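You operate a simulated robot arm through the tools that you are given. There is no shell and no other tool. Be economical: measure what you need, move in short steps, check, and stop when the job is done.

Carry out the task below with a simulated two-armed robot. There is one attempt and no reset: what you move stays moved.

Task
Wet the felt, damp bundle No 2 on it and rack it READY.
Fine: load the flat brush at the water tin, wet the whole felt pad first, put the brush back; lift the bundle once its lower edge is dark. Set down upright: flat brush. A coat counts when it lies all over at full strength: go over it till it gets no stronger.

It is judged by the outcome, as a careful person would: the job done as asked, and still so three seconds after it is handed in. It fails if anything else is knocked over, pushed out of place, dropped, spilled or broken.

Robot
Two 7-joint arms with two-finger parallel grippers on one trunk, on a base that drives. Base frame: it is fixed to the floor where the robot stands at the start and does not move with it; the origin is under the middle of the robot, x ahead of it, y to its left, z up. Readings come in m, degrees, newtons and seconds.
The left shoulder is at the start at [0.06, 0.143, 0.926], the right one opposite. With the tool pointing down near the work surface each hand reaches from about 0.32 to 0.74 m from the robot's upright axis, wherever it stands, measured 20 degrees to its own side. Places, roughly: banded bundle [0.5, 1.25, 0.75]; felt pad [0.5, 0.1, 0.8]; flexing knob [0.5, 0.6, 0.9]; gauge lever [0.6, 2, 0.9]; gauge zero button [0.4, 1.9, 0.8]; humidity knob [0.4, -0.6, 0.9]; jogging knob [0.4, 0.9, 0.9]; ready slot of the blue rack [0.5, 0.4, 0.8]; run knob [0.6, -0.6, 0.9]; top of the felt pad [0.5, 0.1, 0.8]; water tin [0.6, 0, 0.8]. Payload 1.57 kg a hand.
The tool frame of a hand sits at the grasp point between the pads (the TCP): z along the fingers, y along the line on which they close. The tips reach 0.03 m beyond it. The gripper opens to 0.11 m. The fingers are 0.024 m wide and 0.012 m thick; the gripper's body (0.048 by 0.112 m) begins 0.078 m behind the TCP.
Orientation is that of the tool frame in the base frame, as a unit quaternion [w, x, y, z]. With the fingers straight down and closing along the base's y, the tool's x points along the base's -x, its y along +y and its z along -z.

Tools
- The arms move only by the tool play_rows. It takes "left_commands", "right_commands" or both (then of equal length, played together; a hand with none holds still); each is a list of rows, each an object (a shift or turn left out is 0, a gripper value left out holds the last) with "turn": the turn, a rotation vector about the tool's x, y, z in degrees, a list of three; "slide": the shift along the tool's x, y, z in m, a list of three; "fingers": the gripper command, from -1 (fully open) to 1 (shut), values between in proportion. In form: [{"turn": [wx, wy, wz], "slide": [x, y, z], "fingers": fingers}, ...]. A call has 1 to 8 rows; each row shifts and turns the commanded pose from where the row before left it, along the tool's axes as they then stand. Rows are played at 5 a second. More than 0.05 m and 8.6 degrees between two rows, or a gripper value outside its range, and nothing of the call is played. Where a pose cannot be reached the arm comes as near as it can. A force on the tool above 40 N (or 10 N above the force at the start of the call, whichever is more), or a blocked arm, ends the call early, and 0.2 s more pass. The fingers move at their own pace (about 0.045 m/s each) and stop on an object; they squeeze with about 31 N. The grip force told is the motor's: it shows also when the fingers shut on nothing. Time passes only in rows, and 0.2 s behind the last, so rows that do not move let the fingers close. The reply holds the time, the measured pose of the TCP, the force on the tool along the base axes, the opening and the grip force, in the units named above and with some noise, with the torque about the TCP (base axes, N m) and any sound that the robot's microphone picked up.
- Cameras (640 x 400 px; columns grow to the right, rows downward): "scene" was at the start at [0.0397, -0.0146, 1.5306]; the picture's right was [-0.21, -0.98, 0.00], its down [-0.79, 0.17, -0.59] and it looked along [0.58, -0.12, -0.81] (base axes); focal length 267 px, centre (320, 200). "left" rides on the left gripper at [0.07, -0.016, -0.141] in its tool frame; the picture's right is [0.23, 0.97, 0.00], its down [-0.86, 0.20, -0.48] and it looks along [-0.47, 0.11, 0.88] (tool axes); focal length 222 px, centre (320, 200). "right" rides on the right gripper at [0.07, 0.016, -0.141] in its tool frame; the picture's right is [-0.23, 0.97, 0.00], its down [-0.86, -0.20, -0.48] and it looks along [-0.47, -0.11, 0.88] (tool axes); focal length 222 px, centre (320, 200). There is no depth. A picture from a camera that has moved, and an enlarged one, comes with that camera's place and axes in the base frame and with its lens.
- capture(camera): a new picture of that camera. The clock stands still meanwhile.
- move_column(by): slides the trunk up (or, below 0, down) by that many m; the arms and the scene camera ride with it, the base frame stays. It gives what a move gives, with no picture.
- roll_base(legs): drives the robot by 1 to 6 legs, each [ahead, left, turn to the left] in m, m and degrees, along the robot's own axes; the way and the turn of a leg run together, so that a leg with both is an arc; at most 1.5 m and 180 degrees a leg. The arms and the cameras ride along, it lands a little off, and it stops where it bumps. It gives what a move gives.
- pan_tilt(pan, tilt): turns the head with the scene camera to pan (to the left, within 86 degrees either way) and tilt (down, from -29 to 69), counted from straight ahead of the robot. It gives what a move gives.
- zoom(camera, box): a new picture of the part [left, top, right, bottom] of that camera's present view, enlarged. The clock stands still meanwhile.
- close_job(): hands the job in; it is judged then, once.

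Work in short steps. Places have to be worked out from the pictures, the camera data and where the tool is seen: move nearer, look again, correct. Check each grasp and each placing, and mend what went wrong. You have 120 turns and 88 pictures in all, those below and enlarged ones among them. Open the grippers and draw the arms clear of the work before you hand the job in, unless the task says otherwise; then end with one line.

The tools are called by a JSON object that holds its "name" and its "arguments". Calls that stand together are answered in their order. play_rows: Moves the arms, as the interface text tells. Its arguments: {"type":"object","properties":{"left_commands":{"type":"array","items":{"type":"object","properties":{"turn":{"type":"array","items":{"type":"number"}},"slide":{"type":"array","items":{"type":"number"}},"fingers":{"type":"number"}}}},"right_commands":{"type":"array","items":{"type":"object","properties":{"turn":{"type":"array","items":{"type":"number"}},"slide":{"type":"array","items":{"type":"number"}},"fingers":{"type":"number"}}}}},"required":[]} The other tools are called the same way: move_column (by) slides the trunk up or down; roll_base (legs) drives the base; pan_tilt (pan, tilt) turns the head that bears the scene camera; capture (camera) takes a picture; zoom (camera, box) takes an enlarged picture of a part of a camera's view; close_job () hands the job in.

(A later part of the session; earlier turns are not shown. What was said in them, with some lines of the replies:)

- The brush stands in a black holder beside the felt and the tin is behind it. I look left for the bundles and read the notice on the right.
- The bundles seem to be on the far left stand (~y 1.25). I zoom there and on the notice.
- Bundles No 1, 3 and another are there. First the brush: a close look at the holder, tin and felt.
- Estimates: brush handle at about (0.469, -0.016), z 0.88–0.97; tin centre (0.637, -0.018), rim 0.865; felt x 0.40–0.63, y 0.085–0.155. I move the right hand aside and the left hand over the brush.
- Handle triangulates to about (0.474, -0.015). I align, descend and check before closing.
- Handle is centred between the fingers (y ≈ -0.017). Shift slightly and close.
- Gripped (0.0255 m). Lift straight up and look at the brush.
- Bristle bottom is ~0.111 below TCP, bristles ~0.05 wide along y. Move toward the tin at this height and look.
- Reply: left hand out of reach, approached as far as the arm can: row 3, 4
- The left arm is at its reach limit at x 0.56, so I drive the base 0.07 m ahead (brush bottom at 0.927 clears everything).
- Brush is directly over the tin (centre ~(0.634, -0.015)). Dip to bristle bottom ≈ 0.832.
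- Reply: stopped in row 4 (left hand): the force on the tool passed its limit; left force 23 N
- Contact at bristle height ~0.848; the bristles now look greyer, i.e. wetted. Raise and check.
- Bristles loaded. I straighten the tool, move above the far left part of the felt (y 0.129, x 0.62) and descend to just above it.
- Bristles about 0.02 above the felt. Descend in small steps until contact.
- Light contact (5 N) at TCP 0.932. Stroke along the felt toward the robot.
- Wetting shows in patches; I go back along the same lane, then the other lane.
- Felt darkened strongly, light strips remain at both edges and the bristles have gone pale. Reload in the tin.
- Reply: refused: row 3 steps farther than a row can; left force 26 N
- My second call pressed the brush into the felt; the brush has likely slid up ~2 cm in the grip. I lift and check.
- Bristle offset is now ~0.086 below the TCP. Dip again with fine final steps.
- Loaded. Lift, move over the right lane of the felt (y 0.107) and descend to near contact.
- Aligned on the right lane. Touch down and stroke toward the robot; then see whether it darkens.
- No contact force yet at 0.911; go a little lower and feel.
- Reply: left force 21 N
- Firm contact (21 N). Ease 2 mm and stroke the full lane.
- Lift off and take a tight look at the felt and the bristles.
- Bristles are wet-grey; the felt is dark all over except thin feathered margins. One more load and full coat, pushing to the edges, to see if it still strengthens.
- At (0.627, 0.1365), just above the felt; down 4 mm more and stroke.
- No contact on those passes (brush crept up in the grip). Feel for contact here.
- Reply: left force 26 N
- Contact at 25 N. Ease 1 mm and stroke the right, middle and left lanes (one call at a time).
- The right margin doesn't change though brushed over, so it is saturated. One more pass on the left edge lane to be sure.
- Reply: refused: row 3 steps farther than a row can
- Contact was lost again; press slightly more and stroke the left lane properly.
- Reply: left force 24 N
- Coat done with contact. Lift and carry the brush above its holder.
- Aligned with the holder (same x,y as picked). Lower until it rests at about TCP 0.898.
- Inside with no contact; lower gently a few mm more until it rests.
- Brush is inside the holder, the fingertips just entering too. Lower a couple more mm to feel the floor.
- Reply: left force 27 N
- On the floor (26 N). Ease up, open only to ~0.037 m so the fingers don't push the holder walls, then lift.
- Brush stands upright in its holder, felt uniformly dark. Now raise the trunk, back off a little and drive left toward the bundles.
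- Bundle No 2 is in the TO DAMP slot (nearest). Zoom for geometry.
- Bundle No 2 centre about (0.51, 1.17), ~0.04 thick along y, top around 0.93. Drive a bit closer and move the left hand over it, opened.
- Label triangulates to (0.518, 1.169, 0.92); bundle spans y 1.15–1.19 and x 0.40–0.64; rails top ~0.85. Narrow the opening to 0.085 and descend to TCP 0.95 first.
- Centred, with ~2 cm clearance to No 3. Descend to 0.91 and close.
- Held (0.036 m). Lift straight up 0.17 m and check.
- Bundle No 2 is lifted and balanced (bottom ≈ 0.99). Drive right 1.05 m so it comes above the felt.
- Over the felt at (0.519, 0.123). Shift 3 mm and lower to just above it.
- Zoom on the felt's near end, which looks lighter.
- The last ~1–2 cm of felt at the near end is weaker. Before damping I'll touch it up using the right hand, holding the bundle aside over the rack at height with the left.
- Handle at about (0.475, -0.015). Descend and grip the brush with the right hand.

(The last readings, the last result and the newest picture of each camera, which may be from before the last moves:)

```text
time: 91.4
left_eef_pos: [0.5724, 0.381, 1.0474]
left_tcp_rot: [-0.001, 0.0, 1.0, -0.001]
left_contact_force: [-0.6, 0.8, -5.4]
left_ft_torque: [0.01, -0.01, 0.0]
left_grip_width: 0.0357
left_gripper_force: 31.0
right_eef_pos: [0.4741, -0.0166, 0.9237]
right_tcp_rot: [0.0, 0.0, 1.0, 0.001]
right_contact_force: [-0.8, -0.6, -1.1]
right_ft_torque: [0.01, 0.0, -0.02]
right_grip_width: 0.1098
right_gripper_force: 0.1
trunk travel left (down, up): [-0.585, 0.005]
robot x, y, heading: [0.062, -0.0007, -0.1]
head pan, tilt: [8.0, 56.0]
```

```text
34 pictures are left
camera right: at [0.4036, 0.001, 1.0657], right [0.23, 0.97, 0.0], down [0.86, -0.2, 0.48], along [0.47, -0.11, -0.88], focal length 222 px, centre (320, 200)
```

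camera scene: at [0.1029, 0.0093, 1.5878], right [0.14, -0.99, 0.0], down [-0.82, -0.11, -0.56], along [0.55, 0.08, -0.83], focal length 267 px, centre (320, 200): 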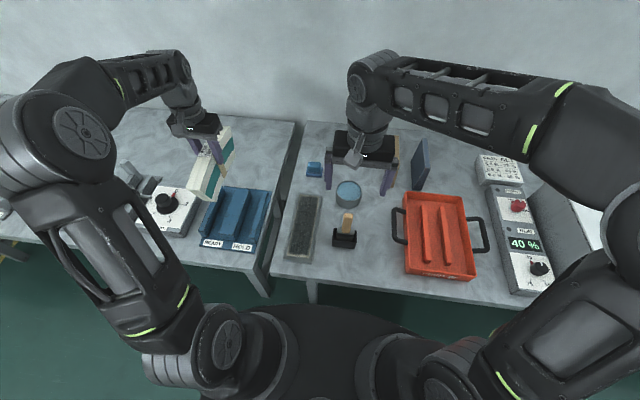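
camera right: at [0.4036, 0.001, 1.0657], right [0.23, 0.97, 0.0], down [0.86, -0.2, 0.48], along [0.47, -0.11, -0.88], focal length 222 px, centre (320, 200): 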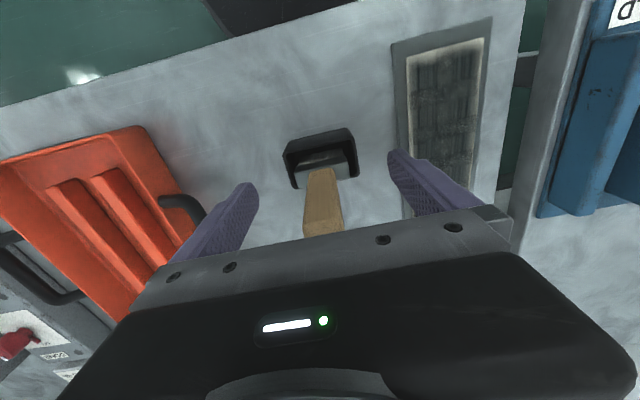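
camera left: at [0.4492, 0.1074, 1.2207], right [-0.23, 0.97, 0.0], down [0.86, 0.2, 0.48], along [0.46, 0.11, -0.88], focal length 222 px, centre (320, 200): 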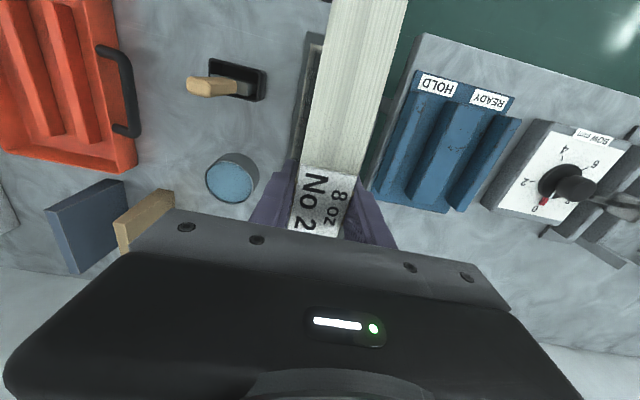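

Well placed; close and lift.

{"name": "play_rows", "arguments": {"right_commands": [{"fingers": 1}, {}, {}, {}, {}, {}, {}, {}]}}

{"name": "play_rows", "arguments": {"right_commands": [{"slide": [0, 0, -0.03]}, {"slide": [0, 0, -0.035]}, {"slide": [0, 0, -0.04]}, {"slide": [-0.04, 0, 0]}, {"slide": [-0.04, 0, 0]}, {"slide": [-0.04, 0, 0]}, {"slide": [-0.04, 0, 0]}, {}]}}

{"name": "zoom", "arguments": {"camera": "scene", "box": [270, 120, 430, 220]}}

```text
time: 93.2
left_eef_pos: [0.573, 0.381, 1.0487]
left_tcp_rot: [-0.002, 0.0, 1.0, -0.001]
left_contact_force: [0.2, 0.3, -5.4]
left_ft_torque: [-0.01, -0.03, 0.03]
left_grip_width: 0.0359
left_gripper_force: 31.2
right_eef_pos: [0.4744, -0.0162, 0.9244]
right_tcp_rot: [-0.001, 0.0, 1.0, 0.0]
right_contact_force: [0.7, -0.2, 0.4]
right_ft_torque: [-0.03, -0.01, 0.02]
right_grip_width: 0.0257
right_gripper_force: 30.8
trunk travel left (down, up): [-0.585, 0.005]
robot x, y, heading: [0.0635, 0.0015, -0.0]
head pan, tilt: [8.0, 56.0]
```

```text
time: 95.0
left_eef_pos: [0.5706, 0.3811, 1.0484]
left_tcp_rot: [-0.001, -0.001, 1.0, -0.001]
left_contact_force: [0.3, 0.2, -5.0]
left_ft_torque: [0.0, -0.03, 0.01]
left_grip_width: 0.0356
left_gripper_force: 31.0
right_eef_pos: [0.6345, -0.0156, 1.0302]
right_tcp_rot: [-0.001, 0.0, 1.0, 0.0]
right_contact_force: [-0.2, -0.1, -0.1]
right_ft_torque: [-0.01, -0.04, 0.02]
right_grip_width: 0.0254
right_gripper_force: 31.3
trunk travel left (down, up): [-0.585, 0.005]
robot x, y, heading: [0.0635, 0.0009, -0.1]
head pan, tilt: [8.0, 56.0]
```

```text
4.00 times, centred on (350, 170) of scene
camera zoom: at [0.1026, 0.0101, 1.5878], right [0.14, -0.99, 0.0], down [-0.82, -0.11, -0.56], along [0.55, 0.08, -0.83], focal length 1067 px, centre (200, 320)
```

zoom: 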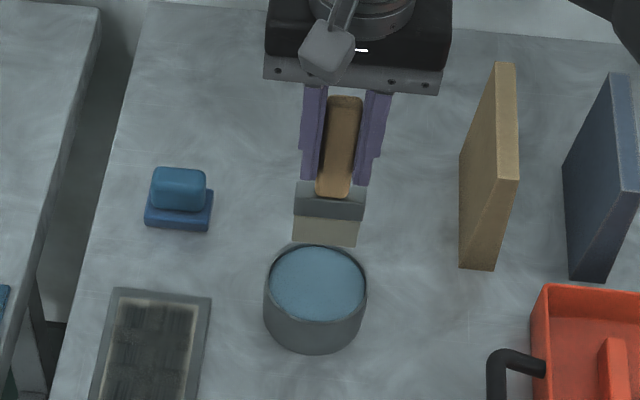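

Over the tin. Dip to contact (~0.961) gently, then lift.

{"name": "play_rows", "arguments": {"right_commands": [{"slide": [0, 0, 0.03]}, {"slide": [0, 0, 0.025]}, {"slide": [0, 0, 0.01]}, {"slide": [0, 0, 0.003]}, {"slide": [0, 0, 0.002]}, {}, {}]}}

```text
time: 96.6
left_eef_pos: [0.5719, 0.3806, 1.0494]
left_tcp_rot: [-0.002, 0.0, 1.0, -0.001]
left_contact_force: [-0.2, 0.1, -5.9]
left_ft_torque: [-0.02, -0.02, 0.02]
left_grip_width: 0.0359
left_gripper_force: 30.8
right_eef_pos: [0.6329, -0.0169, 0.9616]
right_tcp_rot: [0.0, 0.002, 1.0, 0.0]
right_contact_force: [0.4, -2.5, 13.7]
right_ft_torque: [-0.17, -0.07, -0.02]
right_grip_width: 0.0258
right_gripper_force: 31.2
trunk travel left (down, up): [-0.585, 0.005]
robot x, y, heading: [0.0634, -0.0019, -0.3]
head pan, tilt: [8.0, 56.0]
```

Loaded. Lift and carry to the felt's near end.

{"name": "play_rows", "arguments": {"right_commands": [{"slide": [0, 0, -0.025]}, {"slide": [0, 0, -0.035]}, {"slide": [0.04, 0.025, 0]}, {"slide": [0.04, 0.025, 0]}, {"slide": [0.04, 0.025, 0]}, {"slide": [0.04, 0.025, 0]}, {"slide": [0.04, 0.025, 0]}, {"slide": [0.014, 0.02, 0]}]}}

{"name": "play_rows", "arguments": {"right_commands": [{"slide": [0, 0, 0.035]}, {"slide": [0, 0, 0.035]}, {"slide": [0, 0, 0.012]}, {}]}}

{"name": "zoom", "arguments": {"camera": "scene", "box": [240, 170, 400, 290]}}

```text
time: 98.4
left_eef_pos: [0.5721, 0.3812, 1.0476]
left_tcp_rot: [-0.002, 0.0, 1.0, -0.001]
left_contact_force: [0.2, -0.2, -5.4]
left_ft_torque: [0.0, 0.02, -0.01]
left_grip_width: 0.0361
left_gripper_force: 31.2
right_eef_pos: [0.4198, 0.13, 1.0204]
right_tcp_rot: [0.0, 0.001, 1.0, -0.001]
right_contact_force: [0.5, 0.2, -0.7]
right_ft_torque: [-0.02, -0.01, 0.01]
right_grip_width: 0.0251
right_gripper_force: 31.1
trunk travel left (down, up): [-0.585, 0.005]
robot x, y, heading: [0.0647, -0.0008, -0.1]
head pan, tilt: [8.0, 56.0]
```

```text
time: 99.4
left_eef_pos: [0.571, 0.3805, 1.0476]
left_tcp_rot: [-0.001, 0.001, 1.0, -0.002]
left_contact_force: [0.0, -0.2, -6.0]
left_ft_torque: [0.01, 0.0, 0.01]
left_grip_width: 0.0359
left_gripper_force: 30.3
right_eef_pos: [0.4202, 0.1286, 0.9376]
right_tcp_rot: [0.0, 0.0, 1.0, -0.001]
right_contact_force: [0.2, 0.1, -0.9]
right_ft_torque: [-0.04, 0.01, 0.02]
right_grip_width: 0.0251
right_gripper_force: 30.7
trunk travel left (down, up): [-0.585, 0.005]
robot x, y, heading: [0.0642, -0.0009, 0.0]
head pan, tilt: [8.0, 56.0]
```

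```text
3.33 times, centred on (320, 230) of scene
camera zoom: at [0.1032, 0.0102, 1.5877], right [0.14, -0.99, 0.0], down [-0.82, -0.11, -0.56], along [0.55, 0.08, -0.83], focal length 889 px, centre (320, 100)
```

zoom: 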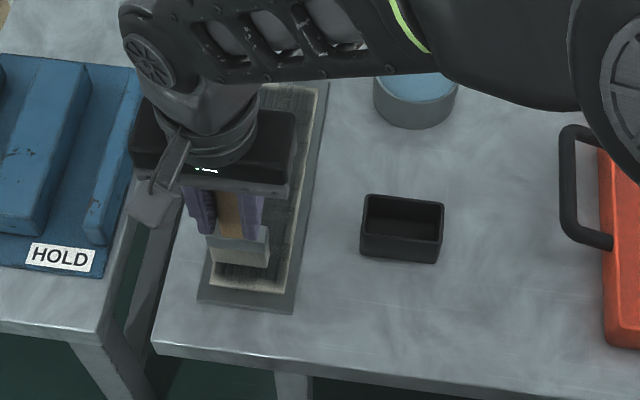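

Lower to contact and sweep back over the near end, x down to ~0.398, across the width.

{"name": "play_rows", "arguments": {"right_commands": [{"slide": [0, 0.003, 0.003]}, {"slide": [0, 0, 0.003]}, {"slide": [0.01, 0, 0]}, {"slide": [0.01, 0, 0]}, {"slide": [0.004, 0, 0]}, {"slide": [0, -0.014, 0]}, {"slide": [0, -0.014, 0]}, {}]}}

{"name": "play_rows", "arguments": {"right_commands": [{"slide": [-0.015, 0, 0]}, {"slide": [-0.015, 0, 0]}, {"slide": [0.015, 0, 0]}, {"slide": [0.015, 0, 0]}, {"slide": [0, 0.014, 0]}, {"slide": [0, 0.014, 0]}, {"slide": [-0.02, 0, 0]}, {"slide": [-0.02, 0, 0]}]}}

{"name": "zoom", "arguments": {"camera": "scene", "box": [240, 170, 400, 290]}}

```text
time: 101.2
left_eef_pos: [0.5722, 0.3809, 1.0471]
left_tcp_rot: [-0.002, 0.0, 1.0, -0.001]
left_contact_force: [-0.3, 0.2, -5.2]
left_ft_torque: [0.02, 0.04, -0.02]
left_grip_width: 0.036
left_gripper_force: 31.3
right_eef_pos: [0.3956, 0.1044, 0.9322]
right_tcp_rot: [0.0, 0.0, 1.0, 0.0]
right_contact_force: [-1.0, 7.3, 19.1]
right_ft_torque: [0.41, -0.25, 0.12]
right_grip_width: 0.0256
right_gripper_force: 30.6
trunk travel left (down, up): [-0.585, 0.005]
robot x, y, heading: [0.065, -0.0015, -0.2]
head pan, tilt: [8.0, 56.0]
```

```text
time: 103.0
left_eef_pos: [0.5718, 0.3812, 1.0492]
left_tcp_rot: [0.0, 0.0, 1.0, 0.0]
left_contact_force: [-0.1, -0.7, -6.1]
left_ft_torque: [0.01, 0.05, -0.06]
left_grip_width: 0.0362
left_gripper_force: 31.6
right_eef_pos: [0.4349, 0.1329, 0.9317]
right_tcp_rot: [-0.001, 0.0, 1.0, 0.0]
right_contact_force: [-4.1, 0.5, 8.5]
right_ft_torque: [0.05, 0.3, 0.06]
right_grip_width: 0.0255
right_gripper_force: 30.6
trunk travel left (down, up): [-0.585, 0.005]
robot x, y, heading: [0.0661, -0.0022, -0.0]
head pan, tilt: [8.0, 56.0]
```

```text
3.33 times, centred on (320, 230) of scene
camera zoom: at [0.1022, 0.0102, 1.5877], right [0.14, -0.99, 0.0], down [-0.82, -0.11, -0.56], along [0.55, 0.08, -0.83], focal length 889 px, centre (320, 100)
```

zoom: 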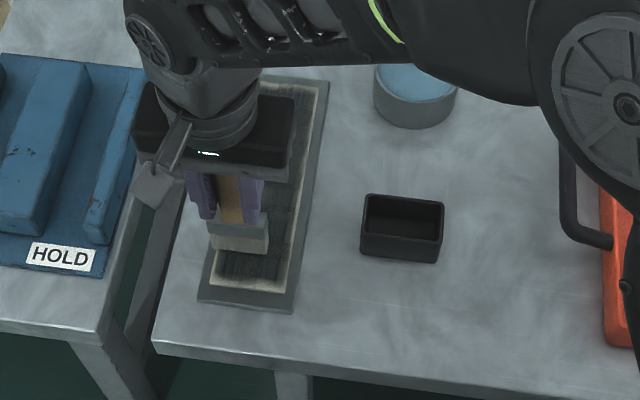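

Continue with full strokes over both lanes for an even coat.

{"name": "play_rows", "arguments": {"right_commands": [{"slide": [-0.028, 0, 0.0005]}, {"slide": [-0.028, 0, 0]}, {"slide": [-0.028, 0, 0]}, {"slide": [-0.028, 0, 0]}, {"slide": [-0.028, 0, 0]}, {"slide": [-0.028, 0, 0]}, {"slide": [-0.024, 0, 0]}, {"slide": [0, -0.014, 0]}]}}

{"name": "play_rows", "arguments": {"right_commands": [{"slide": [0, -0.014, 0]}, {"slide": [0.035, 0, 0]}, {"slide": [0.035, 0, 0]}, {"slide": [0.035, 0, 0]}, {"slide": [0.035, 0, 0]}, {"slide": [0.035, 0, 0]}, {"slide": [0.035, 0, 0]}, {"slide": [0.018, 0, 0]}]}}

{"name": "play_rows", "arguments": {"right_commands": [{"slide": [0, 0.028, 0]}, {"slide": [-0.01, 0, -0.02]}, {"slide": [0, 0, -0.04]}, {"slide": [0, -0.03, -0.03]}, {"slide": [-0.015, -0.045, 0]}, {"slide": [-0.02, -0.045, 0]}, {"slide": [-0.033, -0.03, 0]}, {}]}}

{"name": "zoom", "arguments": {"camera": "scene", "box": [240, 170, 400, 290]}}

```text
time: 104.8
left_eef_pos: [0.5728, 0.3806, 1.0481]
left_tcp_rot: [0.0, 0.0, 1.0, 0.0]
left_contact_force: [0.1, 1.0, -6.0]
left_ft_torque: [-0.02, -0.02, -0.02]
left_grip_width: 0.0358
left_gripper_force: 30.6
right_eef_pos: [0.6285, 0.1175, 0.9328]
right_tcp_rot: [0.001, 0.0, 1.0, 0.001]
right_contact_force: [0.8, 2.9, 10.3]
right_ft_torque: [0.09, -0.17, 0.06]
right_grip_width: 0.0254
right_gripper_force: 31.2
trunk travel left (down, up): [-0.585, 0.005]
robot x, y, heading: [0.0638, 0.0002, -0.2]
head pan, tilt: [8.0, 56.0]
```

```text
time: 106.6
left_eef_pos: [0.5717, 0.3807, 1.0478]
left_tcp_rot: [-0.001, 0.0, 1.0, -0.001]
left_contact_force: [0.1, -0.1, -5.2]
left_ft_torque: [-0.03, 0.0, 0.0]
left_grip_width: 0.0357
left_gripper_force: 31.6
right_eef_pos: [0.4004, 0.104, 0.9313]
right_tcp_rot: [0.0, 0.0, 1.0, 0.001]
right_contact_force: [5.5, 1.0, 18.4]
right_ft_torque: [0.0, -0.86, 0.02]
right_grip_width: 0.0254
right_gripper_force: 31.0
trunk travel left (down, up): [-0.585, 0.005]
robot x, y, heading: [0.0635, -0.0007, -0.0]
head pan, tilt: [8.0, 56.0]
```

```text
time: 108.4
left_eef_pos: [0.5723, 0.381, 1.0489]
left_tcp_rot: [-0.002, -0.001, 1.0, -0.001]
left_contact_force: [-0.2, -0.2, -6.0]
left_ft_torque: [0.0, -0.02, -0.02]
left_grip_width: 0.0359
left_gripper_force: 31.0
right_eef_pos: [0.4783, -0.0194, 1.0225]
right_tcp_rot: [-0.002, 0.0, 1.0, -0.001]
right_contact_force: [0.1, 0.3, -1.6]
right_ft_torque: [-0.06, -0.02, 0.02]
right_grip_width: 0.0254
right_gripper_force: 31.2
trunk travel left (down, up): [-0.585, 0.005]
robot x, y, heading: [0.0651, -0.0033, 0.1]
head pan, tilt: [8.0, 56.0]
```

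```text
3.33 times, centred on (320, 230) of scene
camera zoom: at [0.1025, 0.0104, 1.5878], right [0.14, -0.99, 0.0], down [-0.82, -0.11, -0.56], along [0.55, 0.08, -0.83], focal length 889 px, centre (320, 100)
```

zoom: 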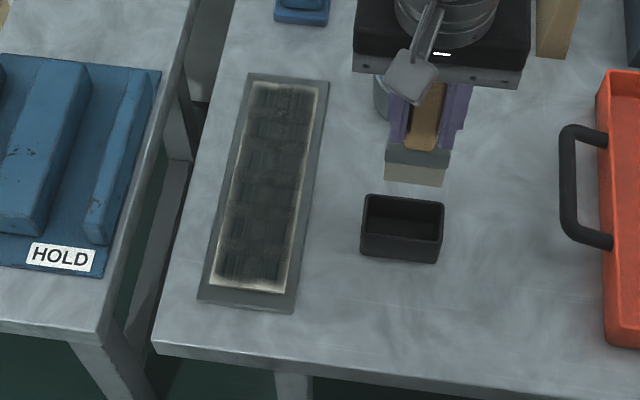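

The coat is now even with the same thin margin all round. Return the brush: align to (0.474, -0.0165) and lower to just above rest.

{"name": "play_rows", "arguments": {"right_commands": [{"slide": [0.004, 0.003, 0.02]}, {"slide": [0, 0, 0.03]}, {"slide": [0, 0, 0.03]}, {"slide": [0, 0, 0.013]}, {}]}}

{"name": "zoom", "arguments": {"camera": "scene", "box": [300, 170, 400, 250]}}

```text
time: 109.6
left_eef_pos: [0.5729, 0.38, 1.0472]
left_tcp_rot: [-0.002, 0.0, 1.0, -0.001]
left_contact_force: [-0.6, -0.4, -6.7]
left_ft_torque: [-0.02, -0.02, -0.01]
left_grip_width: 0.036
left_gripper_force: 30.7
right_eef_pos: [0.4733, -0.0141, 0.9301]
right_tcp_rot: [-0.001, 0.001, 1.0, 0.0]
right_contact_force: [-0.1, 0.6, -1.5]
right_ft_torque: [0.02, 0.01, -0.01]
right_grip_width: 0.0253
right_gripper_force: 31.4
trunk travel left (down, up): [-0.585, 0.005]
robot x, y, heading: [0.0631, 0.0023, -0.0]
head pan, tilt: [8.0, 56.0]
```

```text
5.00 times, centred on (350, 210) of scene
camera zoom: at [0.1033, 0.0102, 1.5877], right [0.14, -0.99, 0.0], down [-0.82, -0.11, -0.56], along [0.55, 0.08, -0.83], focal length 1334 px, centre (170, 150)
```

zoom: 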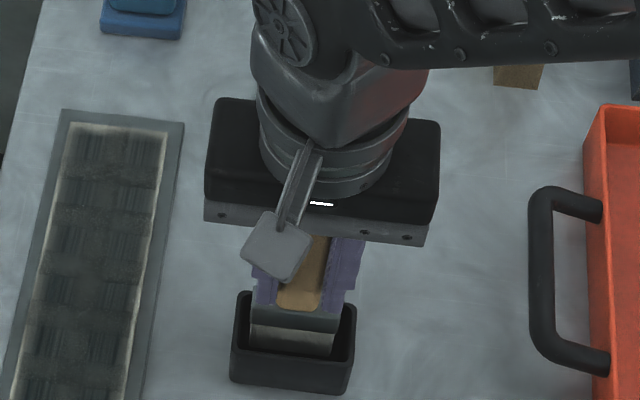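

Inside the holder. Lower to light contact.

{"name": "play_rows", "arguments": {"right_commands": [{"slide": [0, -0.002, 0.004]}, {"slide": [0, 0, 0.003]}, {"slide": [0, 0, 0.002]}, {}]}}

```text
time: 110.6
left_eef_pos: [0.5706, 0.3811, 1.0482]
left_tcp_rot: [-0.002, 0.0, 1.0, -0.001]
left_contact_force: [-0.3, -0.4, -5.2]
left_ft_torque: [0.0, 0.0, 0.01]
left_grip_width: 0.036
left_gripper_force: 30.8
right_eef_pos: [0.474, -0.0174, 0.9236]
right_tcp_rot: [0.002, -0.001, 1.0, 0.001]
right_contact_force: [-1.7, -2.6, 28.7]
right_ft_torque: [-0.35, -0.1, -0.06]
right_grip_width: 0.0254
right_gripper_force: 31.4
trunk travel left (down, up): [-0.585, 0.005]
robot x, y, heading: [0.0635, 0.0016, -0.1]
head pan, tilt: [8.0, 56.0]
```

Resting. Ease, open, lift and move the right hand away to the right.

{"name": "play_rows", "arguments": {"right_commands": [{"slide": [0, 0, -0.002]}, {"fingers": 0.0}, {}, {}, {"slide": [0, 0, -0.04]}, {"slide": [0, 0, -0.045]}, {"slide": [0, 0, -0.045]}, {"slide": [0, 0, -0.03]}]}}

{"name": "play_rows", "arguments": {"right_commands": [{"slide": [0, -0.045, 0]}, {"slide": [0, -0.045, 0]}, {"slide": [0, -0.045, 0]}, {"slide": [0, -0.045, 0]}, {"slide": [0, -0.045, 0]}, {"slide": [0, -0.045, 0]}, {"slide": [0, -0.045, 0]}, {}]}}

{"name": "capture", "arguments": {"camera": "scene"}}

```text
time: 112.4
left_eef_pos: [0.5718, 0.3803, 1.0467]
left_tcp_rot: [-0.002, 0.001, 1.0, -0.001]
left_contact_force: [0.6, -0.3, -5.3]
left_ft_torque: [0.01, 0.03, 0.02]
left_grip_width: 0.0358
left_gripper_force: 31.1
right_eef_pos: [0.4727, -0.0168, 1.0818]
right_tcp_rot: [-0.001, 0.001, 1.0, 0.0]
right_contact_force: [0.6, 0.4, -0.5]
right_ft_torque: [0.0, 0.0, 0.0]
right_grip_width: 0.0552
right_gripper_force: 0.1
trunk travel left (down, up): [-0.585, 0.005]
robot x, y, heading: [0.0636, 0.0003, -0.2]
head pan, tilt: [8.0, 56.0]
```

```text
time: 114.2
left_eef_pos: [0.5722, 0.3814, 1.0479]
left_tcp_rot: [-0.002, 0.0, 1.0, -0.001]
left_contact_force: [0.9, 0.6, -5.3]
left_ft_torque: [0.0, 0.01, -0.03]
left_grip_width: 0.0359
left_gripper_force: 30.2
right_eef_pos: [0.4742, -0.3319, 1.082]
right_tcp_rot: [0.0, 0.001, 1.0, 0.001]
right_contact_force: [0.4, -0.6, 0.6]
right_ft_torque: [0.01, -0.04, 0.0]
right_grip_width: 0.055
right_gripper_force: 0.1
trunk travel left (down, up): [-0.585, 0.005]
robot x, y, heading: [0.0645, -0.005, -0.3]
head pan, tilt: [8.0, 56.0]
```

```text
28 pictures are left
camera scene: at [0.1032, 0.0107, 1.5877], right [0.14, -0.99, 0.0], down [-0.82, -0.11, -0.56], along [0.55, 0.08, -0.83], focal length 267 px, centre (320, 200)
```

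scene: 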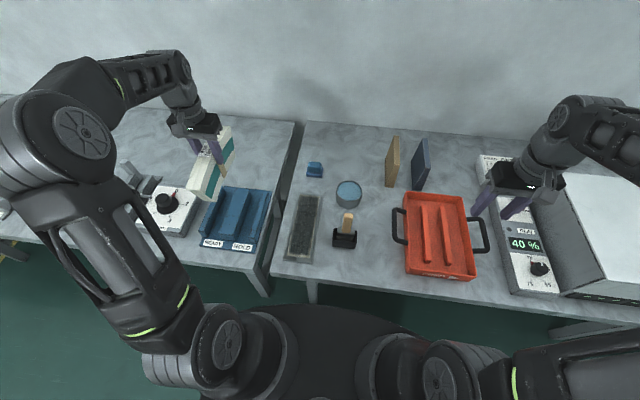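

Brush stands in its holder. Bring the bundle back over the felt centre (0.515, 0.120).

{"name": "play_rows", "arguments": {"left_commands": [{"slide": [0.01, -0.045, 0]}, {"slide": [0.01, -0.045, 0]}, {"slide": [0.01, -0.045, 0]}, {"slide": [0.01, -0.045, 0]}, {"slide": [0.01, -0.045, 0]}, {"slide": [0.007, -0.036, 0]}, {"slide": [0, 0, 0.04]}, {"slide": [0, 0, 0.04]}]}}

{"name": "play_rows", "arguments": {"left_commands": [{"slide": [0, 0, 0.03]}, {"slide": [0, 0, 0.01]}, {"slide": [0, 0, 0.005]}, {}]}}

{"name": "zoom", "arguments": {"camera": "scene", "box": [250, 150, 390, 270]}}

```text
time: 116.0
left_eef_pos: [0.5169, 0.1197, 0.9701]
left_tcp_rot: [-0.001, 0.0, 1.0, -0.001]
left_contact_force: [0.3, -0.1, -5.2]
left_ft_torque: [0.0, 0.01, -0.01]
left_grip_width: 0.0357
left_gripper_force: 30.7
right_eef_pos: [0.4733, -0.3326, 1.0828]
right_tcp_rot: [-0.001, 0.001, 1.0, 0.0]
right_contact_force: [0.7, 0.8, -0.1]
right_ft_torque: [-0.06, 0.01, 0.02]
right_grip_width: 0.0551
right_gripper_force: 0.1
trunk travel left (down, up): [-0.585, 0.005]
robot x, y, heading: [0.0647, 0.0024, 0.1]
head pan, tilt: [8.0, 56.0]
```

```text
time: 117.0
left_eef_pos: [0.5146, 0.12, 0.9244]
left_tcp_rot: [-0.002, 0.0, 1.0, -0.001]
left_contact_force: [-0.8, -0.2, -5.2]
left_ft_torque: [-0.01, -0.01, -0.02]
left_grip_width: 0.0361
left_gripper_force: 30.6
right_eef_pos: [0.4732, -0.3324, 1.083]
right_tcp_rot: [-0.001, 0.001, 1.0, 0.0]
right_contact_force: [0.8, -1.1, -0.6]
right_ft_torque: [0.0, -0.02, -0.03]
right_grip_width: 0.0551
right_gripper_force: 0.0
trunk travel left (down, up): [-0.585, 0.005]
robot x, y, heading: [0.0674, -0.0024, 0.1]
head pan, tilt: [8.0, 56.0]
```

```text
3.33 times, centred on (320, 210) of scene
camera zoom: at [0.1029, 0.0099, 1.5878], right [0.14, -0.99, 0.0], down [-0.82, -0.11, -0.56], along [0.55, 0.08, -0.83], focal length 889 px, centre (320, 167)
```

zoom: 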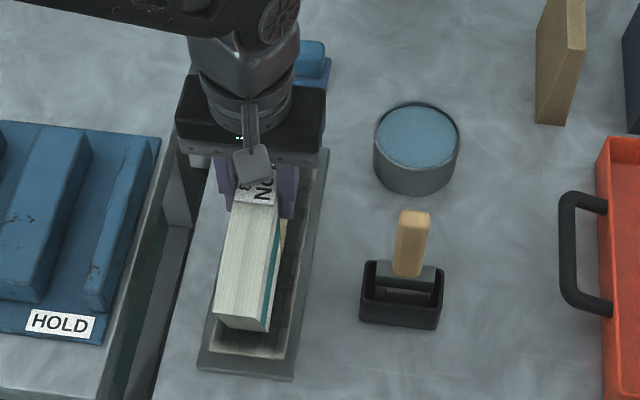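

Lower in small steps to contact on the felt.

{"name": "play_rows", "arguments": {"left_commands": [{"slide": [0, 0, 0.004]}, {"slide": [0, 0, 0.003]}, {"slide": [0, 0, 0.003]}, {"slide": [0, 0, 0.002]}, {}]}}

```text
time: 118.2
left_eef_pos: [0.5142, 0.1198, 0.9131]
left_tcp_rot: [0.001, 0.0, 1.0, -0.001]
left_contact_force: [4.0, 4.2, 26.3]
left_ft_torque: [0.61, -0.19, 0.02]
left_grip_width: 0.0355
left_gripper_force: 31.3
right_eef_pos: [0.4724, -0.3323, 1.0823]
right_tcp_rot: [0.0, 0.0, 1.0, -0.001]
right_contact_force: [-0.2, -0.1, 0.3]
right_ft_torque: [-0.02, 0.02, 0.01]
right_grip_width: 0.0548
right_gripper_force: 0.0
trunk travel left (down, up): [-0.585, 0.005]
robot x, y, heading: [0.0681, 0.0009, -0.2]
head pan, tilt: [8.0, 56.0]
```

Firm contact on the felt. Ease 1 mm, hold for a bit over a second and look.

{"name": "play_rows", "arguments": {"left_commands": [{"slide": [0, 0, -0.001]}, {}, {}, {}, {}, {}, {}, {}]}}

{"name": "zoom", "arguments": {"camera": "scene", "box": [280, 190, 344, 250]}}

```text
time: 120.0
left_eef_pos: [0.5151, 0.1194, 0.9122]
left_tcp_rot: [0.0, 0.0, 1.0, 0.0]
left_contact_force: [6.4, 2.7, 10.5]
left_ft_torque: [0.25, -0.75, 0.01]
left_grip_width: 0.036
left_gripper_force: 31.1
right_eef_pos: [0.4718, -0.3329, 1.0824]
right_tcp_rot: [-0.002, 0.001, 1.0, 0.0]
right_contact_force: [0.4, -0.5, 0.4]
right_ft_torque: [0.01, -0.01, -0.02]
right_grip_width: 0.0551
right_gripper_force: 0.1
trunk travel left (down, up): [-0.585, 0.005]
robot x, y, heading: [0.069, -0.0011, -0.0]
head pan, tilt: [8.0, 56.0]
```

```text
6.67 times, centred on (312, 220) of scene
camera zoom: at [0.1026, 0.0098, 1.5878], right [0.14, -0.99, 0.0], down [-0.82, -0.11, -0.56], along [0.55, 0.08, -0.83], focal length 1779 px, centre (373, 67)
```

zoom: 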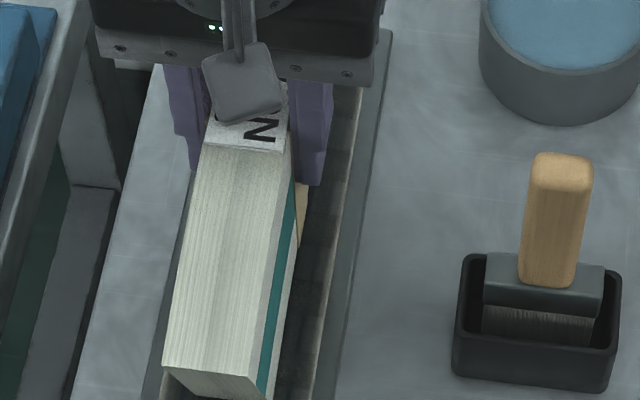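

The lower edge isn't visible from here. Hold several more seconds, then lift and view its right face from the side.

{"name": "play_rows", "arguments": {"left_commands": [{}, {}, {}, {}, {}, {}, {}, {}]}}

{"name": "play_rows", "arguments": {"left_commands": [{}, {}, {}, {}, {}, {}, {}, {}]}}

{"name": "pan_tilt", "arguments": {"pan": 20, "tilt": 56}}

{"name": "zoom", "arguments": {"camera": "scene", "box": [310, 150, 430, 240]}}

```text
time: 121.8
left_eef_pos: [0.5147, 0.1197, 0.9133]
left_tcp_rot: [-0.002, 0.0, 1.0, 0.0]
left_contact_force: [3.9, 0.9, 8.9]
left_ft_torque: [0.14, -0.21, 0.02]
left_grip_width: 0.036
left_gripper_force: 30.9
right_eef_pos: [0.4727, -0.332, 1.0828]
right_tcp_rot: [0.0, 0.0, 1.0, 0.0]
right_contact_force: [0.9, 0.7, -0.5]
right_ft_torque: [-0.03, 0.0, -0.01]
right_grip_width: 0.0553
right_gripper_force: 0.0
trunk travel left (down, up): [-0.585, 0.005]
robot x, y, heading: [0.0659, -0.0022, -0.1]
head pan, tilt: [8.0, 56.0]
```

```text
time: 123.6
left_eef_pos: [0.515, 0.1205, 0.9131]
left_tcp_rot: [-0.001, 0.0, 1.0, -0.001]
left_contact_force: [1.8, 0.6, 6.2]
left_ft_torque: [0.15, 0.12, 0.05]
left_grip_width: 0.0359
left_gripper_force: 30.6
right_eef_pos: [0.4736, -0.332, 1.0814]
right_tcp_rot: [0.0, 0.001, 1.0, 0.0]
right_contact_force: [-0.8, 0.7, 0.1]
right_ft_torque: [-0.04, -0.03, 0.04]
right_grip_width: 0.055
right_gripper_force: 0.0
trunk travel left (down, up): [-0.585, 0.005]
robot x, y, heading: [0.0632, -0.0015, -0.1]
head pan, tilt: [8.0, 56.0]
```

```text
time: 124.3
left_eef_pos: [0.5143, 0.1189, 0.9134]
left_tcp_rot: [-0.002, 0.0, 1.0, 0.0]
left_contact_force: [1.8, 0.4, 4.7]
left_ft_torque: [0.18, 0.06, 0.03]
left_grip_width: 0.0357
left_gripper_force: 30.1
right_eef_pos: [0.4721, -0.3326, 1.0836]
right_tcp_rot: [0.0, 0.001, 1.0, 0.0]
right_contact_force: [0.2, 0.2, 0.3]
right_ft_torque: [0.01, 0.0, 0.01]
right_grip_width: 0.0551
right_gripper_force: 0.0
trunk travel left (down, up): [-0.585, 0.005]
robot x, y, heading: [0.0633, -0.0004, -0.2]
head pan, tilt: [20.0, 56.0]
```

```text
4.44 times, centred on (370, 195) of scene
camera zoom: at [0.099, 0.024, 1.5878], right [0.34, -0.94, 0.0], down [-0.78, -0.28, -0.56], along [0.53, 0.19, -0.83], focal length 1186 px, centre (98, 222)
```

zoom: 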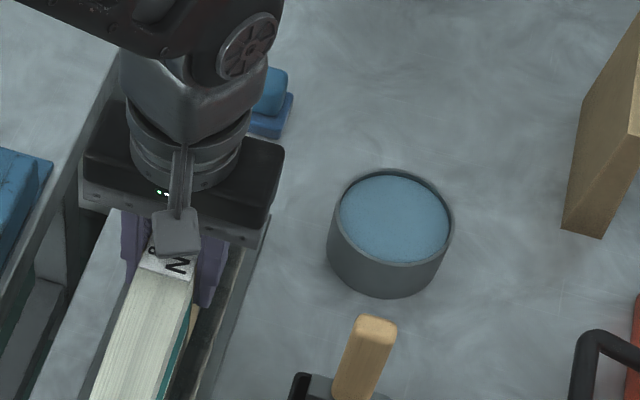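

Lift and carry it toward the rack side at height to view its lower edge.

{"name": "play_rows", "arguments": {"left_commands": [{"slide": [0, 0, -0.03]}, {"slide": [0, 0, -0.04]}, {"slide": [0, 0, -0.04]}, {"slide": [0, 0.045, -0.02]}, {"slide": [0, 0.045, 0]}, {"slide": [0, 0.045, 0]}, {"slide": [0, 0.045, 0]}, {"slide": [0, 0.045, 0]}]}}

{"name": "capture", "arguments": {"camera": "scene"}}

```text
time: 126.1
left_eef_pos: [0.516, 0.3457, 1.0418]
left_tcp_rot: [-0.002, 0.001, 1.0, -0.001]
left_contact_force: [-0.7, 0.6, -5.9]
left_ft_torque: [0.01, -0.01, 0.02]
left_grip_width: 0.0359
left_gripper_force: 31.0
right_eef_pos: [0.4741, -0.3313, 1.083]
right_tcp_rot: [0.0, 0.0, 1.0, -0.001]
right_contact_force: [-0.5, 0.0, -0.6]
right_ft_torque: [-0.01, 0.05, 0.01]
right_grip_width: 0.0553
right_gripper_force: 0.1
trunk travel left (down, up): [-0.585, 0.005]
robot x, y, heading: [0.0662, -0.0004, -0.5]
head pan, tilt: [20.0, 56.0]
```

```text
24 pictures are left
camera scene: at [0.0997, 0.0258, 1.5877], right [0.34, -0.94, 0.0], down [-0.78, -0.28, -0.56], along [0.53, 0.19, -0.83], focal length 267 px, centre (320, 200)
```

scene: 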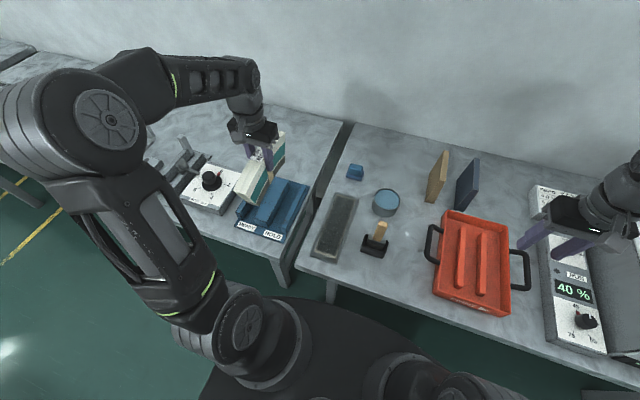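

{"name": "zoom", "arguments": {"camera": "scene", "box": [220, 120, 316, 250]}}

```text
3.08 times, centred on (268, 185) of scene
camera zoom: at [0.0997, 0.0258, 1.5877], right [0.34, -0.94, 0.0], down [-0.78, -0.28, -0.56], along [0.53, 0.19, -0.83], focal length 821 px, centre (480, 246)
```

zoom: 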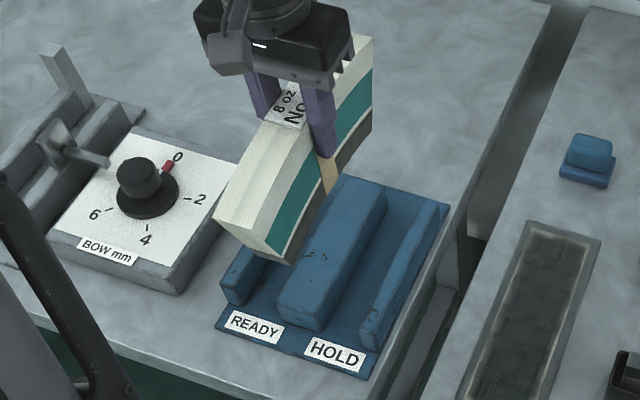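

The band below the teal is now dark. Zoom closer to see it is dark end to end.

{"name": "zoom", "arguments": {"camera": "scene", "box": [248, 125, 280, 205]}}

```text
5.00 times, centred on (264, 165) of scene
camera zoom: at [0.0997, 0.0258, 1.5877], right [0.34, -0.94, 0.0], down [-0.78, -0.28, -0.56], along [0.53, 0.19, -0.83], focal length 1334 px, centre (600, 375)
```

zoom: 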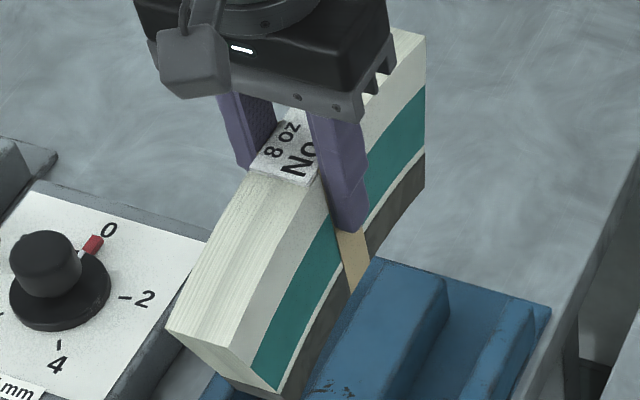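

Dark end to end. Now measure the READY slot: shift the hand right a bit so the left camera sees the slot clear of the bundle.

{"name": "play_rows", "arguments": {"left_commands": [{"slide": [0, -0.04, 0]}, {"slide": [0, -0.04, 0]}, {}]}}

{"name": "zoom", "arguments": {"camera": "left", "box": [320, 0, 560, 200]}}

{"name": "zoom", "arguments": {"camera": "scene", "box": [220, 160, 316, 250]}}

```text
time: 126.9
left_eef_pos: [0.5147, 0.2653, 1.0424]
left_tcp_rot: [-0.002, 0.0, 1.0, 0.0]
left_contact_force: [0.0, 0.2, -4.8]
left_ft_torque: [-0.03, -0.01, -0.01]
left_grip_width: 0.0359
left_gripper_force: 31.3
right_eef_pos: [0.4727, -0.3328, 1.082]
right_tcp_rot: [-0.001, 0.0, 1.0, 0.001]
right_contact_force: [-0.4, -0.3, 0.1]
right_ft_torque: [0.0, 0.0, -0.02]
right_grip_width: 0.055
right_gripper_force: 0.1
trunk travel left (down, up): [-0.585, 0.005]
robot x, y, heading: [0.0666, -0.0035, -0.2]
head pan, tilt: [20.0, 56.0]
```

```text
2.00 times, centred on (440, 100) of left
camera zoom: at [0.4464, 0.2481, 1.1842], right [-0.23, 0.97, 0.0], down [0.86, 0.2, 0.48], along [0.46, 0.11, -0.88], focal length 444 px, centre (80, 400)
```

zoom: 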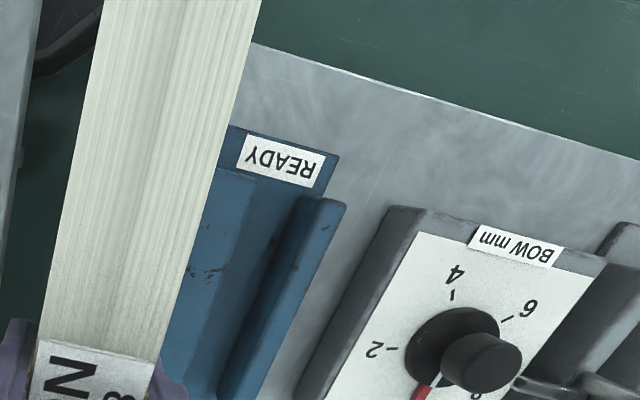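

```text
4.44 times, centred on (268, 205) of scene
camera zoom: at [0.0995, 0.025, 1.5877], right [0.34, -0.94, 0.0], down [-0.78, -0.28, -0.56], along [0.53, 0.19, -0.83], focal length 1186 px, centre (551, 178)
```

zoom: 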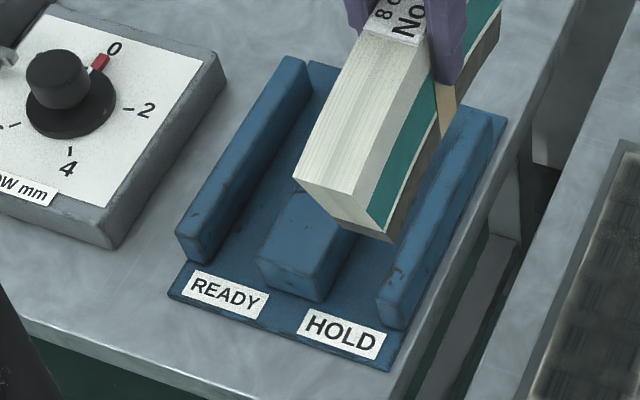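

The READY slot looks ~0.04–0.05 wide around y≈0.385–0.395; I need a finer look to fix its centre.

{"name": "zoom", "arguments": {"camera": "scene", "box": [252, 170, 300, 230]}}

```text
6.67 times, centred on (276, 200) of scene
camera zoom: at [0.0995, 0.025, 1.5877], right [0.34, -0.94, 0.0], down [-0.78, -0.28, -0.56], along [0.53, 0.19, -0.83], focal length 1779 px, centre (613, 200)
```

zoom: 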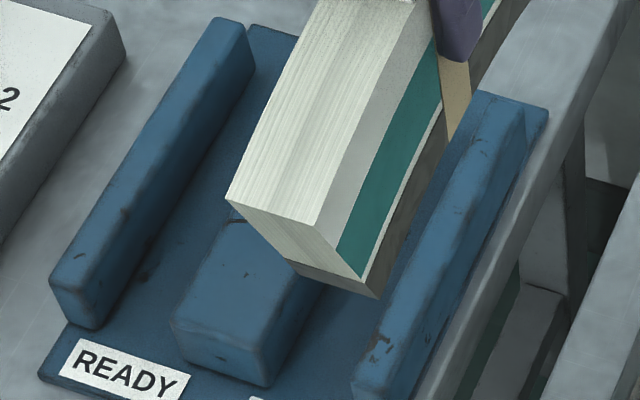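

Slot READY: middle-block face y≈0.370, rail inner face y≈0.414, top z≈0.848, x 0.433–0.611 → centre (0.521, 0.392). Move there and lower to just above the rails.

{"name": "play_rows", "arguments": {"left_commands": [{"slide": [-0.006, 0.042, 0]}, {"slide": [0, 0.042, 0]}, {"slide": [0, 0.042, 0]}, {"slide": [0, 0, 0.03]}, {"slide": [0, 0, 0.03]}, {"slide": [0, 0, 0.025]}, {}]}}

{"name": "zoom", "arguments": {"camera": "scene", "box": [220, 140, 316, 230]}}

{"name": "zoom", "arguments": {"camera": "left", "box": [260, 0, 420, 200]}}

```text
time: 128.5
left_eef_pos: [0.5211, 0.3894, 0.9569]
left_tcp_rot: [0.0, 0.0, 1.0, 0.0]
left_contact_force: [-0.4, -0.5, -5.1]
left_ft_torque: [-0.01, 0.01, 0.01]
left_grip_width: 0.0357
left_gripper_force: 30.8
right_eef_pos: [0.4733, -0.3324, 1.0823]
right_tcp_rot: [-0.001, 0.001, 1.0, 0.0]
right_contact_force: [0.1, -0.5, -0.6]
right_ft_torque: [0.01, -0.02, -0.03]
right_grip_width: 0.0549
right_gripper_force: 0.1
trunk travel left (down, up): [-0.585, 0.005]
robot x, y, heading: [0.0638, 0.0022, -0.2]
head pan, tilt: [20.0, 56.0]
```

```text
4.44 times, centred on (268, 185) of scene
camera zoom: at [0.0993, 0.0246, 1.5878], right [0.34, -0.94, 0.0], down [-0.78, -0.28, -0.56], along [0.53, 0.19, -0.83], focal length 1186 px, centre (551, 267)
```

zoom: 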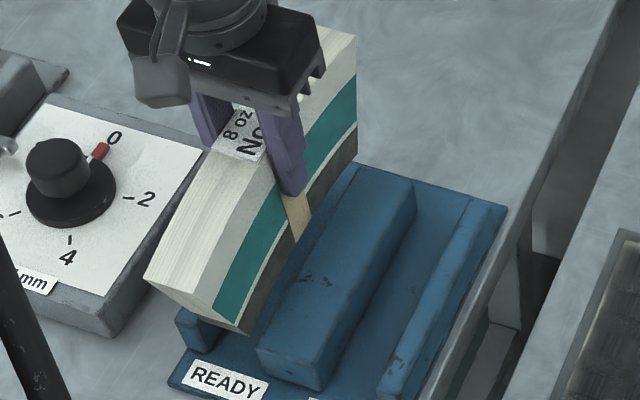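

```text
2.00 times, centred on (340, 100) of left
camera zoom: at [0.4518, 0.3732, 1.099], right [-0.23, 0.97, 0.0], down [0.86, 0.2, 0.48], along [0.46, 0.11, -0.88], focal length 444 px, centre (280, 400)
```

zoom: 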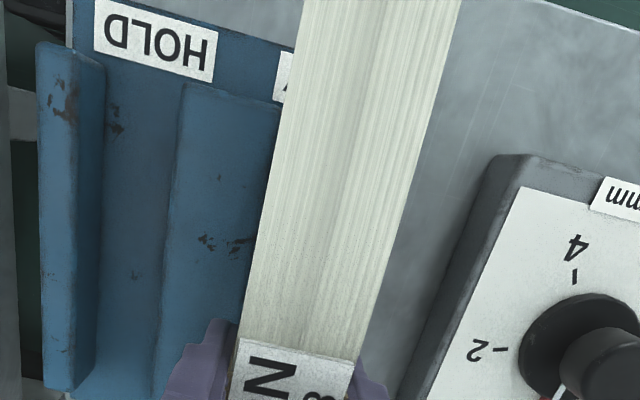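

Bundle's right face is nearly over the middle block's face; shift +3.5 mm in y and descend slowly watching forces.

{"name": "play_rows", "arguments": {"left_commands": [{"slide": [0, 0.0035, 0]}, {"slide": [0, 0, 0.008]}, {"slide": [0, 0, 0.006]}, {"slide": [0, 0, 0.006]}, {"slide": [0, 0, 0.006]}, {}]}}

{"name": "zoom", "arguments": {"camera": "scene", "box": [220, 140, 316, 230]}}

```text
time: 129.9
left_eef_pos: [0.5201, 0.3932, 0.9317]
left_tcp_rot: [-0.002, 0.0, 1.0, -0.001]
left_contact_force: [0.2, -0.1, -6.1]
left_ft_torque: [-0.01, 0.03, 0.03]
left_grip_width: 0.0357
left_gripper_force: 31.3
right_eef_pos: [0.4742, -0.331, 1.0814]
right_tcp_rot: [-0.001, 0.001, 1.0, 0.0]
right_contact_force: [-0.6, 0.8, 0.7]
right_ft_torque: [0.02, -0.01, 0.0]
right_grip_width: 0.0549
right_gripper_force: 0.1
trunk travel left (down, up): [-0.585, 0.005]
robot x, y, heading: [0.0607, 0.0032, -0.0]
head pan, tilt: [20.0, 56.0]
```

```text
4.44 times, centred on (268, 185) of scene
camera zoom: at [0.0996, 0.0245, 1.5877], right [0.34, -0.94, 0.0], down [-0.78, -0.28, -0.56], along [0.53, 0.19, -0.83], focal length 1186 px, centre (551, 267)
```

zoom: 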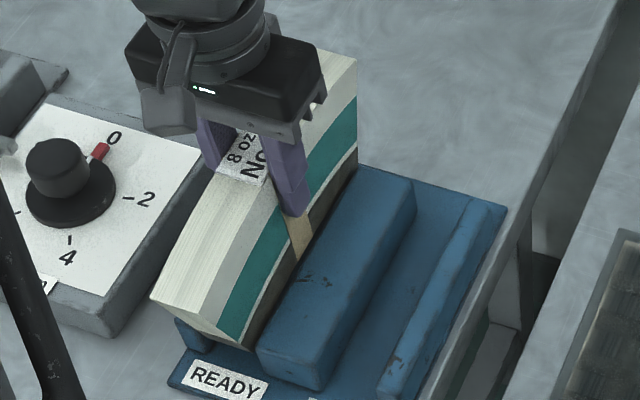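

No contact, entering the slot cleanly. Continue down.

{"name": "play_rows", "arguments": {"left_commands": [{"slide": [0, 0, 0.006]}, {"slide": [0, 0, 0.006]}, {"slide": [0, 0, 0.004]}, {"slide": [0, 0, 0.004]}, {}]}}

```text
time: 131.1
left_eef_pos: [0.521, 0.3945, 0.9111]
left_tcp_rot: [-0.001, 0.0, 1.0, 0.0]
left_contact_force: [-0.7, 0.3, -4.5]
left_ft_torque: [-0.02, 0.02, 0.0]
left_grip_width: 0.036
left_gripper_force: 31.1
right_eef_pos: [0.4733, -0.333, 1.0822]
right_tcp_rot: [-0.001, 0.001, 1.0, 0.001]
right_contact_force: [-0.3, -0.4, -0.4]
right_ft_torque: [0.02, 0.01, 0.08]
right_grip_width: 0.0551
right_gripper_force: 0.0
trunk travel left (down, up): [-0.585, 0.005]
robot x, y, heading: [0.0612, 0.0018, -0.2]
head pan, tilt: [20.0, 56.0]
```

Still free, ~2–6 mm to the floor. Small steps to contact.

{"name": "play_rows", "arguments": {"left_commands": [{"slide": [0, 0, 0.002]}, {"slide": [0, 0, 0.002]}, {"slide": [0, 0, 0.001]}, {}]}}

```text
time: 132.1
left_eef_pos: [0.5223, 0.3945, 0.9056]
left_tcp_rot: [-0.001, 0.001, 1.0, 0.0]
left_contact_force: [0.3, 0.7, -6.1]
left_ft_torque: [0.02, -0.03, -0.01]
left_grip_width: 0.0357
left_gripper_force: 31.2
right_eef_pos: [0.4737, -0.3325, 1.0822]
right_tcp_rot: [-0.001, 0.001, 1.0, -0.001]
right_contact_force: [0.5, 0.7, -0.9]
right_ft_torque: [-0.01, 0.01, -0.01]
right_grip_width: 0.0549
right_gripper_force: 0.1
trunk travel left (down, up): [-0.585, 0.005]
robot x, y, heading: [0.0654, -0.0009, -0.3]
head pan, tilt: [20.0, 56.0]
```

{"name": "play_rows", "arguments": {"left_commands": [{"slide": [0, 0, 0.0015]}, {"slide": [0, 0, 0.0015]}, {"slide": [0, 0, 0.0015]}, {}]}}

```text
time: 133.1
left_eef_pos: [0.5207, 0.3934, 0.9045]
left_tcp_rot: [0.002, 0.0, 1.0, 0.001]
left_contact_force: [0.8, 1.6, 26.6]
left_ft_torque: [-0.2, 0.14, -0.05]
left_grip_width: 0.0354
left_gripper_force: 30.9
right_eef_pos: [0.4706, -0.3333, 1.0835]
right_tcp_rot: [0.0, -0.001, 1.0, 0.0]
right_contact_force: [-0.4, -0.2, 0.4]
right_ft_torque: [-0.02, 0.04, 0.01]
right_grip_width: 0.0551
right_gripper_force: 0.1
trunk travel left (down, up): [-0.585, 0.005]
robot x, y, heading: [0.0625, -0.0015, 0.3]
head pan, tilt: [20.0, 56.0]
```

Seated (26 N). Ease up 3 mm, open moderately and withdraw upward.

{"name": "play_rows", "arguments": {"left_commands": [{"slide": [0, 0, -0.003]}, {"fingers": -0.1}, {}, {}, {"slide": [0, 0, -0.03]}, {"slide": [0, 0, -0.04]}, {"slide": [0, 0, -0.045]}, {"slide": [0, 0, -0.045]}]}}

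{"name": "zoom", "arguments": {"camera": "scene", "box": [220, 140, 316, 230]}}

{"name": "capture", "arguments": {"camera": "scene"}}

```text
time: 134.9
left_eef_pos: [0.5216, 0.3937, 1.066]
left_tcp_rot: [-0.001, 0.0, 1.0, -0.002]
left_contact_force: [0.1, -0.5, -0.2]
left_ft_torque: [-0.01, -0.03, -0.02]
left_grip_width: 0.0602
left_gripper_force: 0.0
right_eef_pos: [0.4716, -0.333, 1.0822]
right_tcp_rot: [-0.001, 0.002, 1.0, 0.0]
right_contact_force: [-0.1, 0.3, 0.0]
right_ft_torque: [-0.01, -0.04, 0.04]
right_grip_width: 0.0551
right_gripper_force: 0.1
trunk travel left (down, up): [-0.585, 0.005]
robot x, y, heading: [0.0649, 0.0002, 0.0]
head pan, tilt: [20.0, 56.0]
```

```text
4.44 times, centred on (268, 185) of scene
camera zoom: at [0.0987, 0.0239, 1.5877], right [0.34, -0.94, 0.0], down [-0.78, -0.28, -0.56], along [0.53, 0.19, -0.83], focal length 1186 px, centre (551, 267)
```

zoom: 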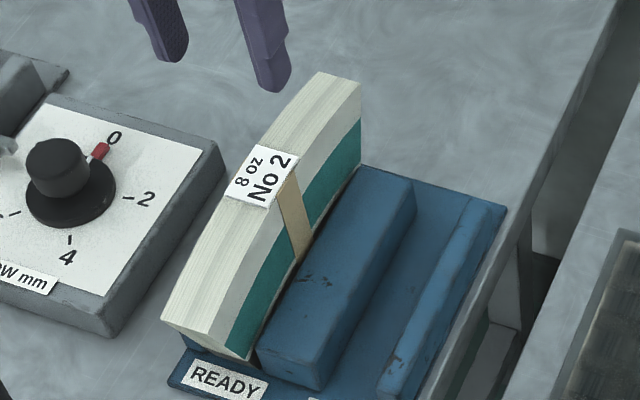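

```text
14 pictures are left
camera scene: at [0.0987, 0.0239, 1.5877], right [0.34, -0.94, 0.0], down [-0.78, -0.28, -0.56], along [0.53, 0.19, -0.83], focal length 267 px, centre (320, 200)
```

scene: 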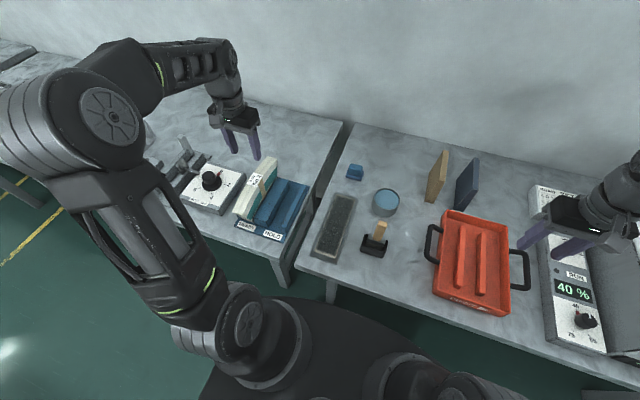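

Bundle No 2 sits in READY, brush in its holder. Open both grippers fully, back off, and do a last check.

{"name": "play_rows", "arguments": {"left_commands": [{"fingers": -1}, {}, {}, {}], "right_commands": [{"fingers": -1}, {}, {}, {}]}}

{"name": "roll_base", "arguments": {"legs": [[-0.15, 0, 0]]}}

{"name": "zoom", "arguments": {"camera": "scene", "box": [200, 90, 440, 240]}}

```text
time: 135.9
left_eef_pos: [0.5232, 0.3939, 1.0657]
left_tcp_rot: [-0.001, 0.0, 1.0, -0.001]
left_contact_force: [0.4, 0.0, 0.0]
left_ft_torque: [0.01, 0.0, 0.0]
left_grip_width: 0.1102
left_gripper_force: 0.1
right_eef_pos: [0.4726, -0.3324, 1.0842]
right_tcp_rot: [0.0, 0.0, 1.0, 0.0]
right_contact_force: [0.5, 0.4, -0.2]
right_ft_torque: [0.0, -0.01, -0.04]
right_grip_width: 0.1098
right_gripper_force: 0.0
trunk travel left (down, up): [-0.585, 0.005]
robot x, y, heading: [0.0628, 0.0018, -0.4]
head pan, tilt: [20.0, 56.0]
```

```text
time: 137.3
left_eef_pos: [0.3696, 0.3938, 1.0672]
left_tcp_rot: [0.0, 0.001, 1.0, 0.0]
left_contact_force: [-0.1, -0.9, -0.7]
left_ft_torque: [-0.04, 0.0, -0.02]
left_grip_width: 0.1099
left_gripper_force: 0.1
right_eef_pos: [0.3195, -0.3332, 1.0831]
right_tcp_rot: [0.0, 0.001, 1.0, 0.001]
right_contact_force: [-0.2, 0.2, -0.6]
right_ft_torque: [-0.01, -0.04, 0.03]
right_grip_width: 0.1099
right_gripper_force: 0.0
trunk travel left (down, up): [-0.585, 0.005]
robot x, y, heading: [-0.0861, -0.0041, -0.2]
head pan, tilt: [20.0, 56.0]
```

```text
2.67 times, centred on (320, 165) of scene
camera zoom: at [-0.0547, 0.0244, 1.5878], right [0.34, -0.94, 0.0], down [-0.78, -0.28, -0.56], along [0.53, 0.19, -0.83], focal length 712 px, centre (320, 293)
```

zoom: 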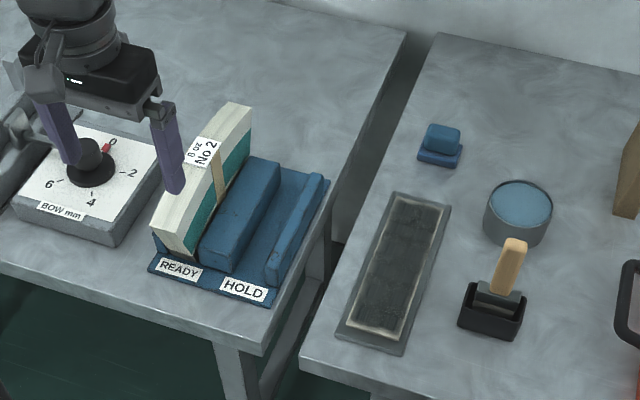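

Everything is in place: bundle upright in READY, brush upright in its holder, felt dark, nothing disturbed. Handing in.

{"name": "close_job", "arguments": {}}

```text
The job is handed in.
```

The felt is wet all over, bundle No 2 is damped along its lower edge and stands in READY, and the flat brush is upright back in its holder; the felt keeps a thin lighter rim that more brushing did not darken.
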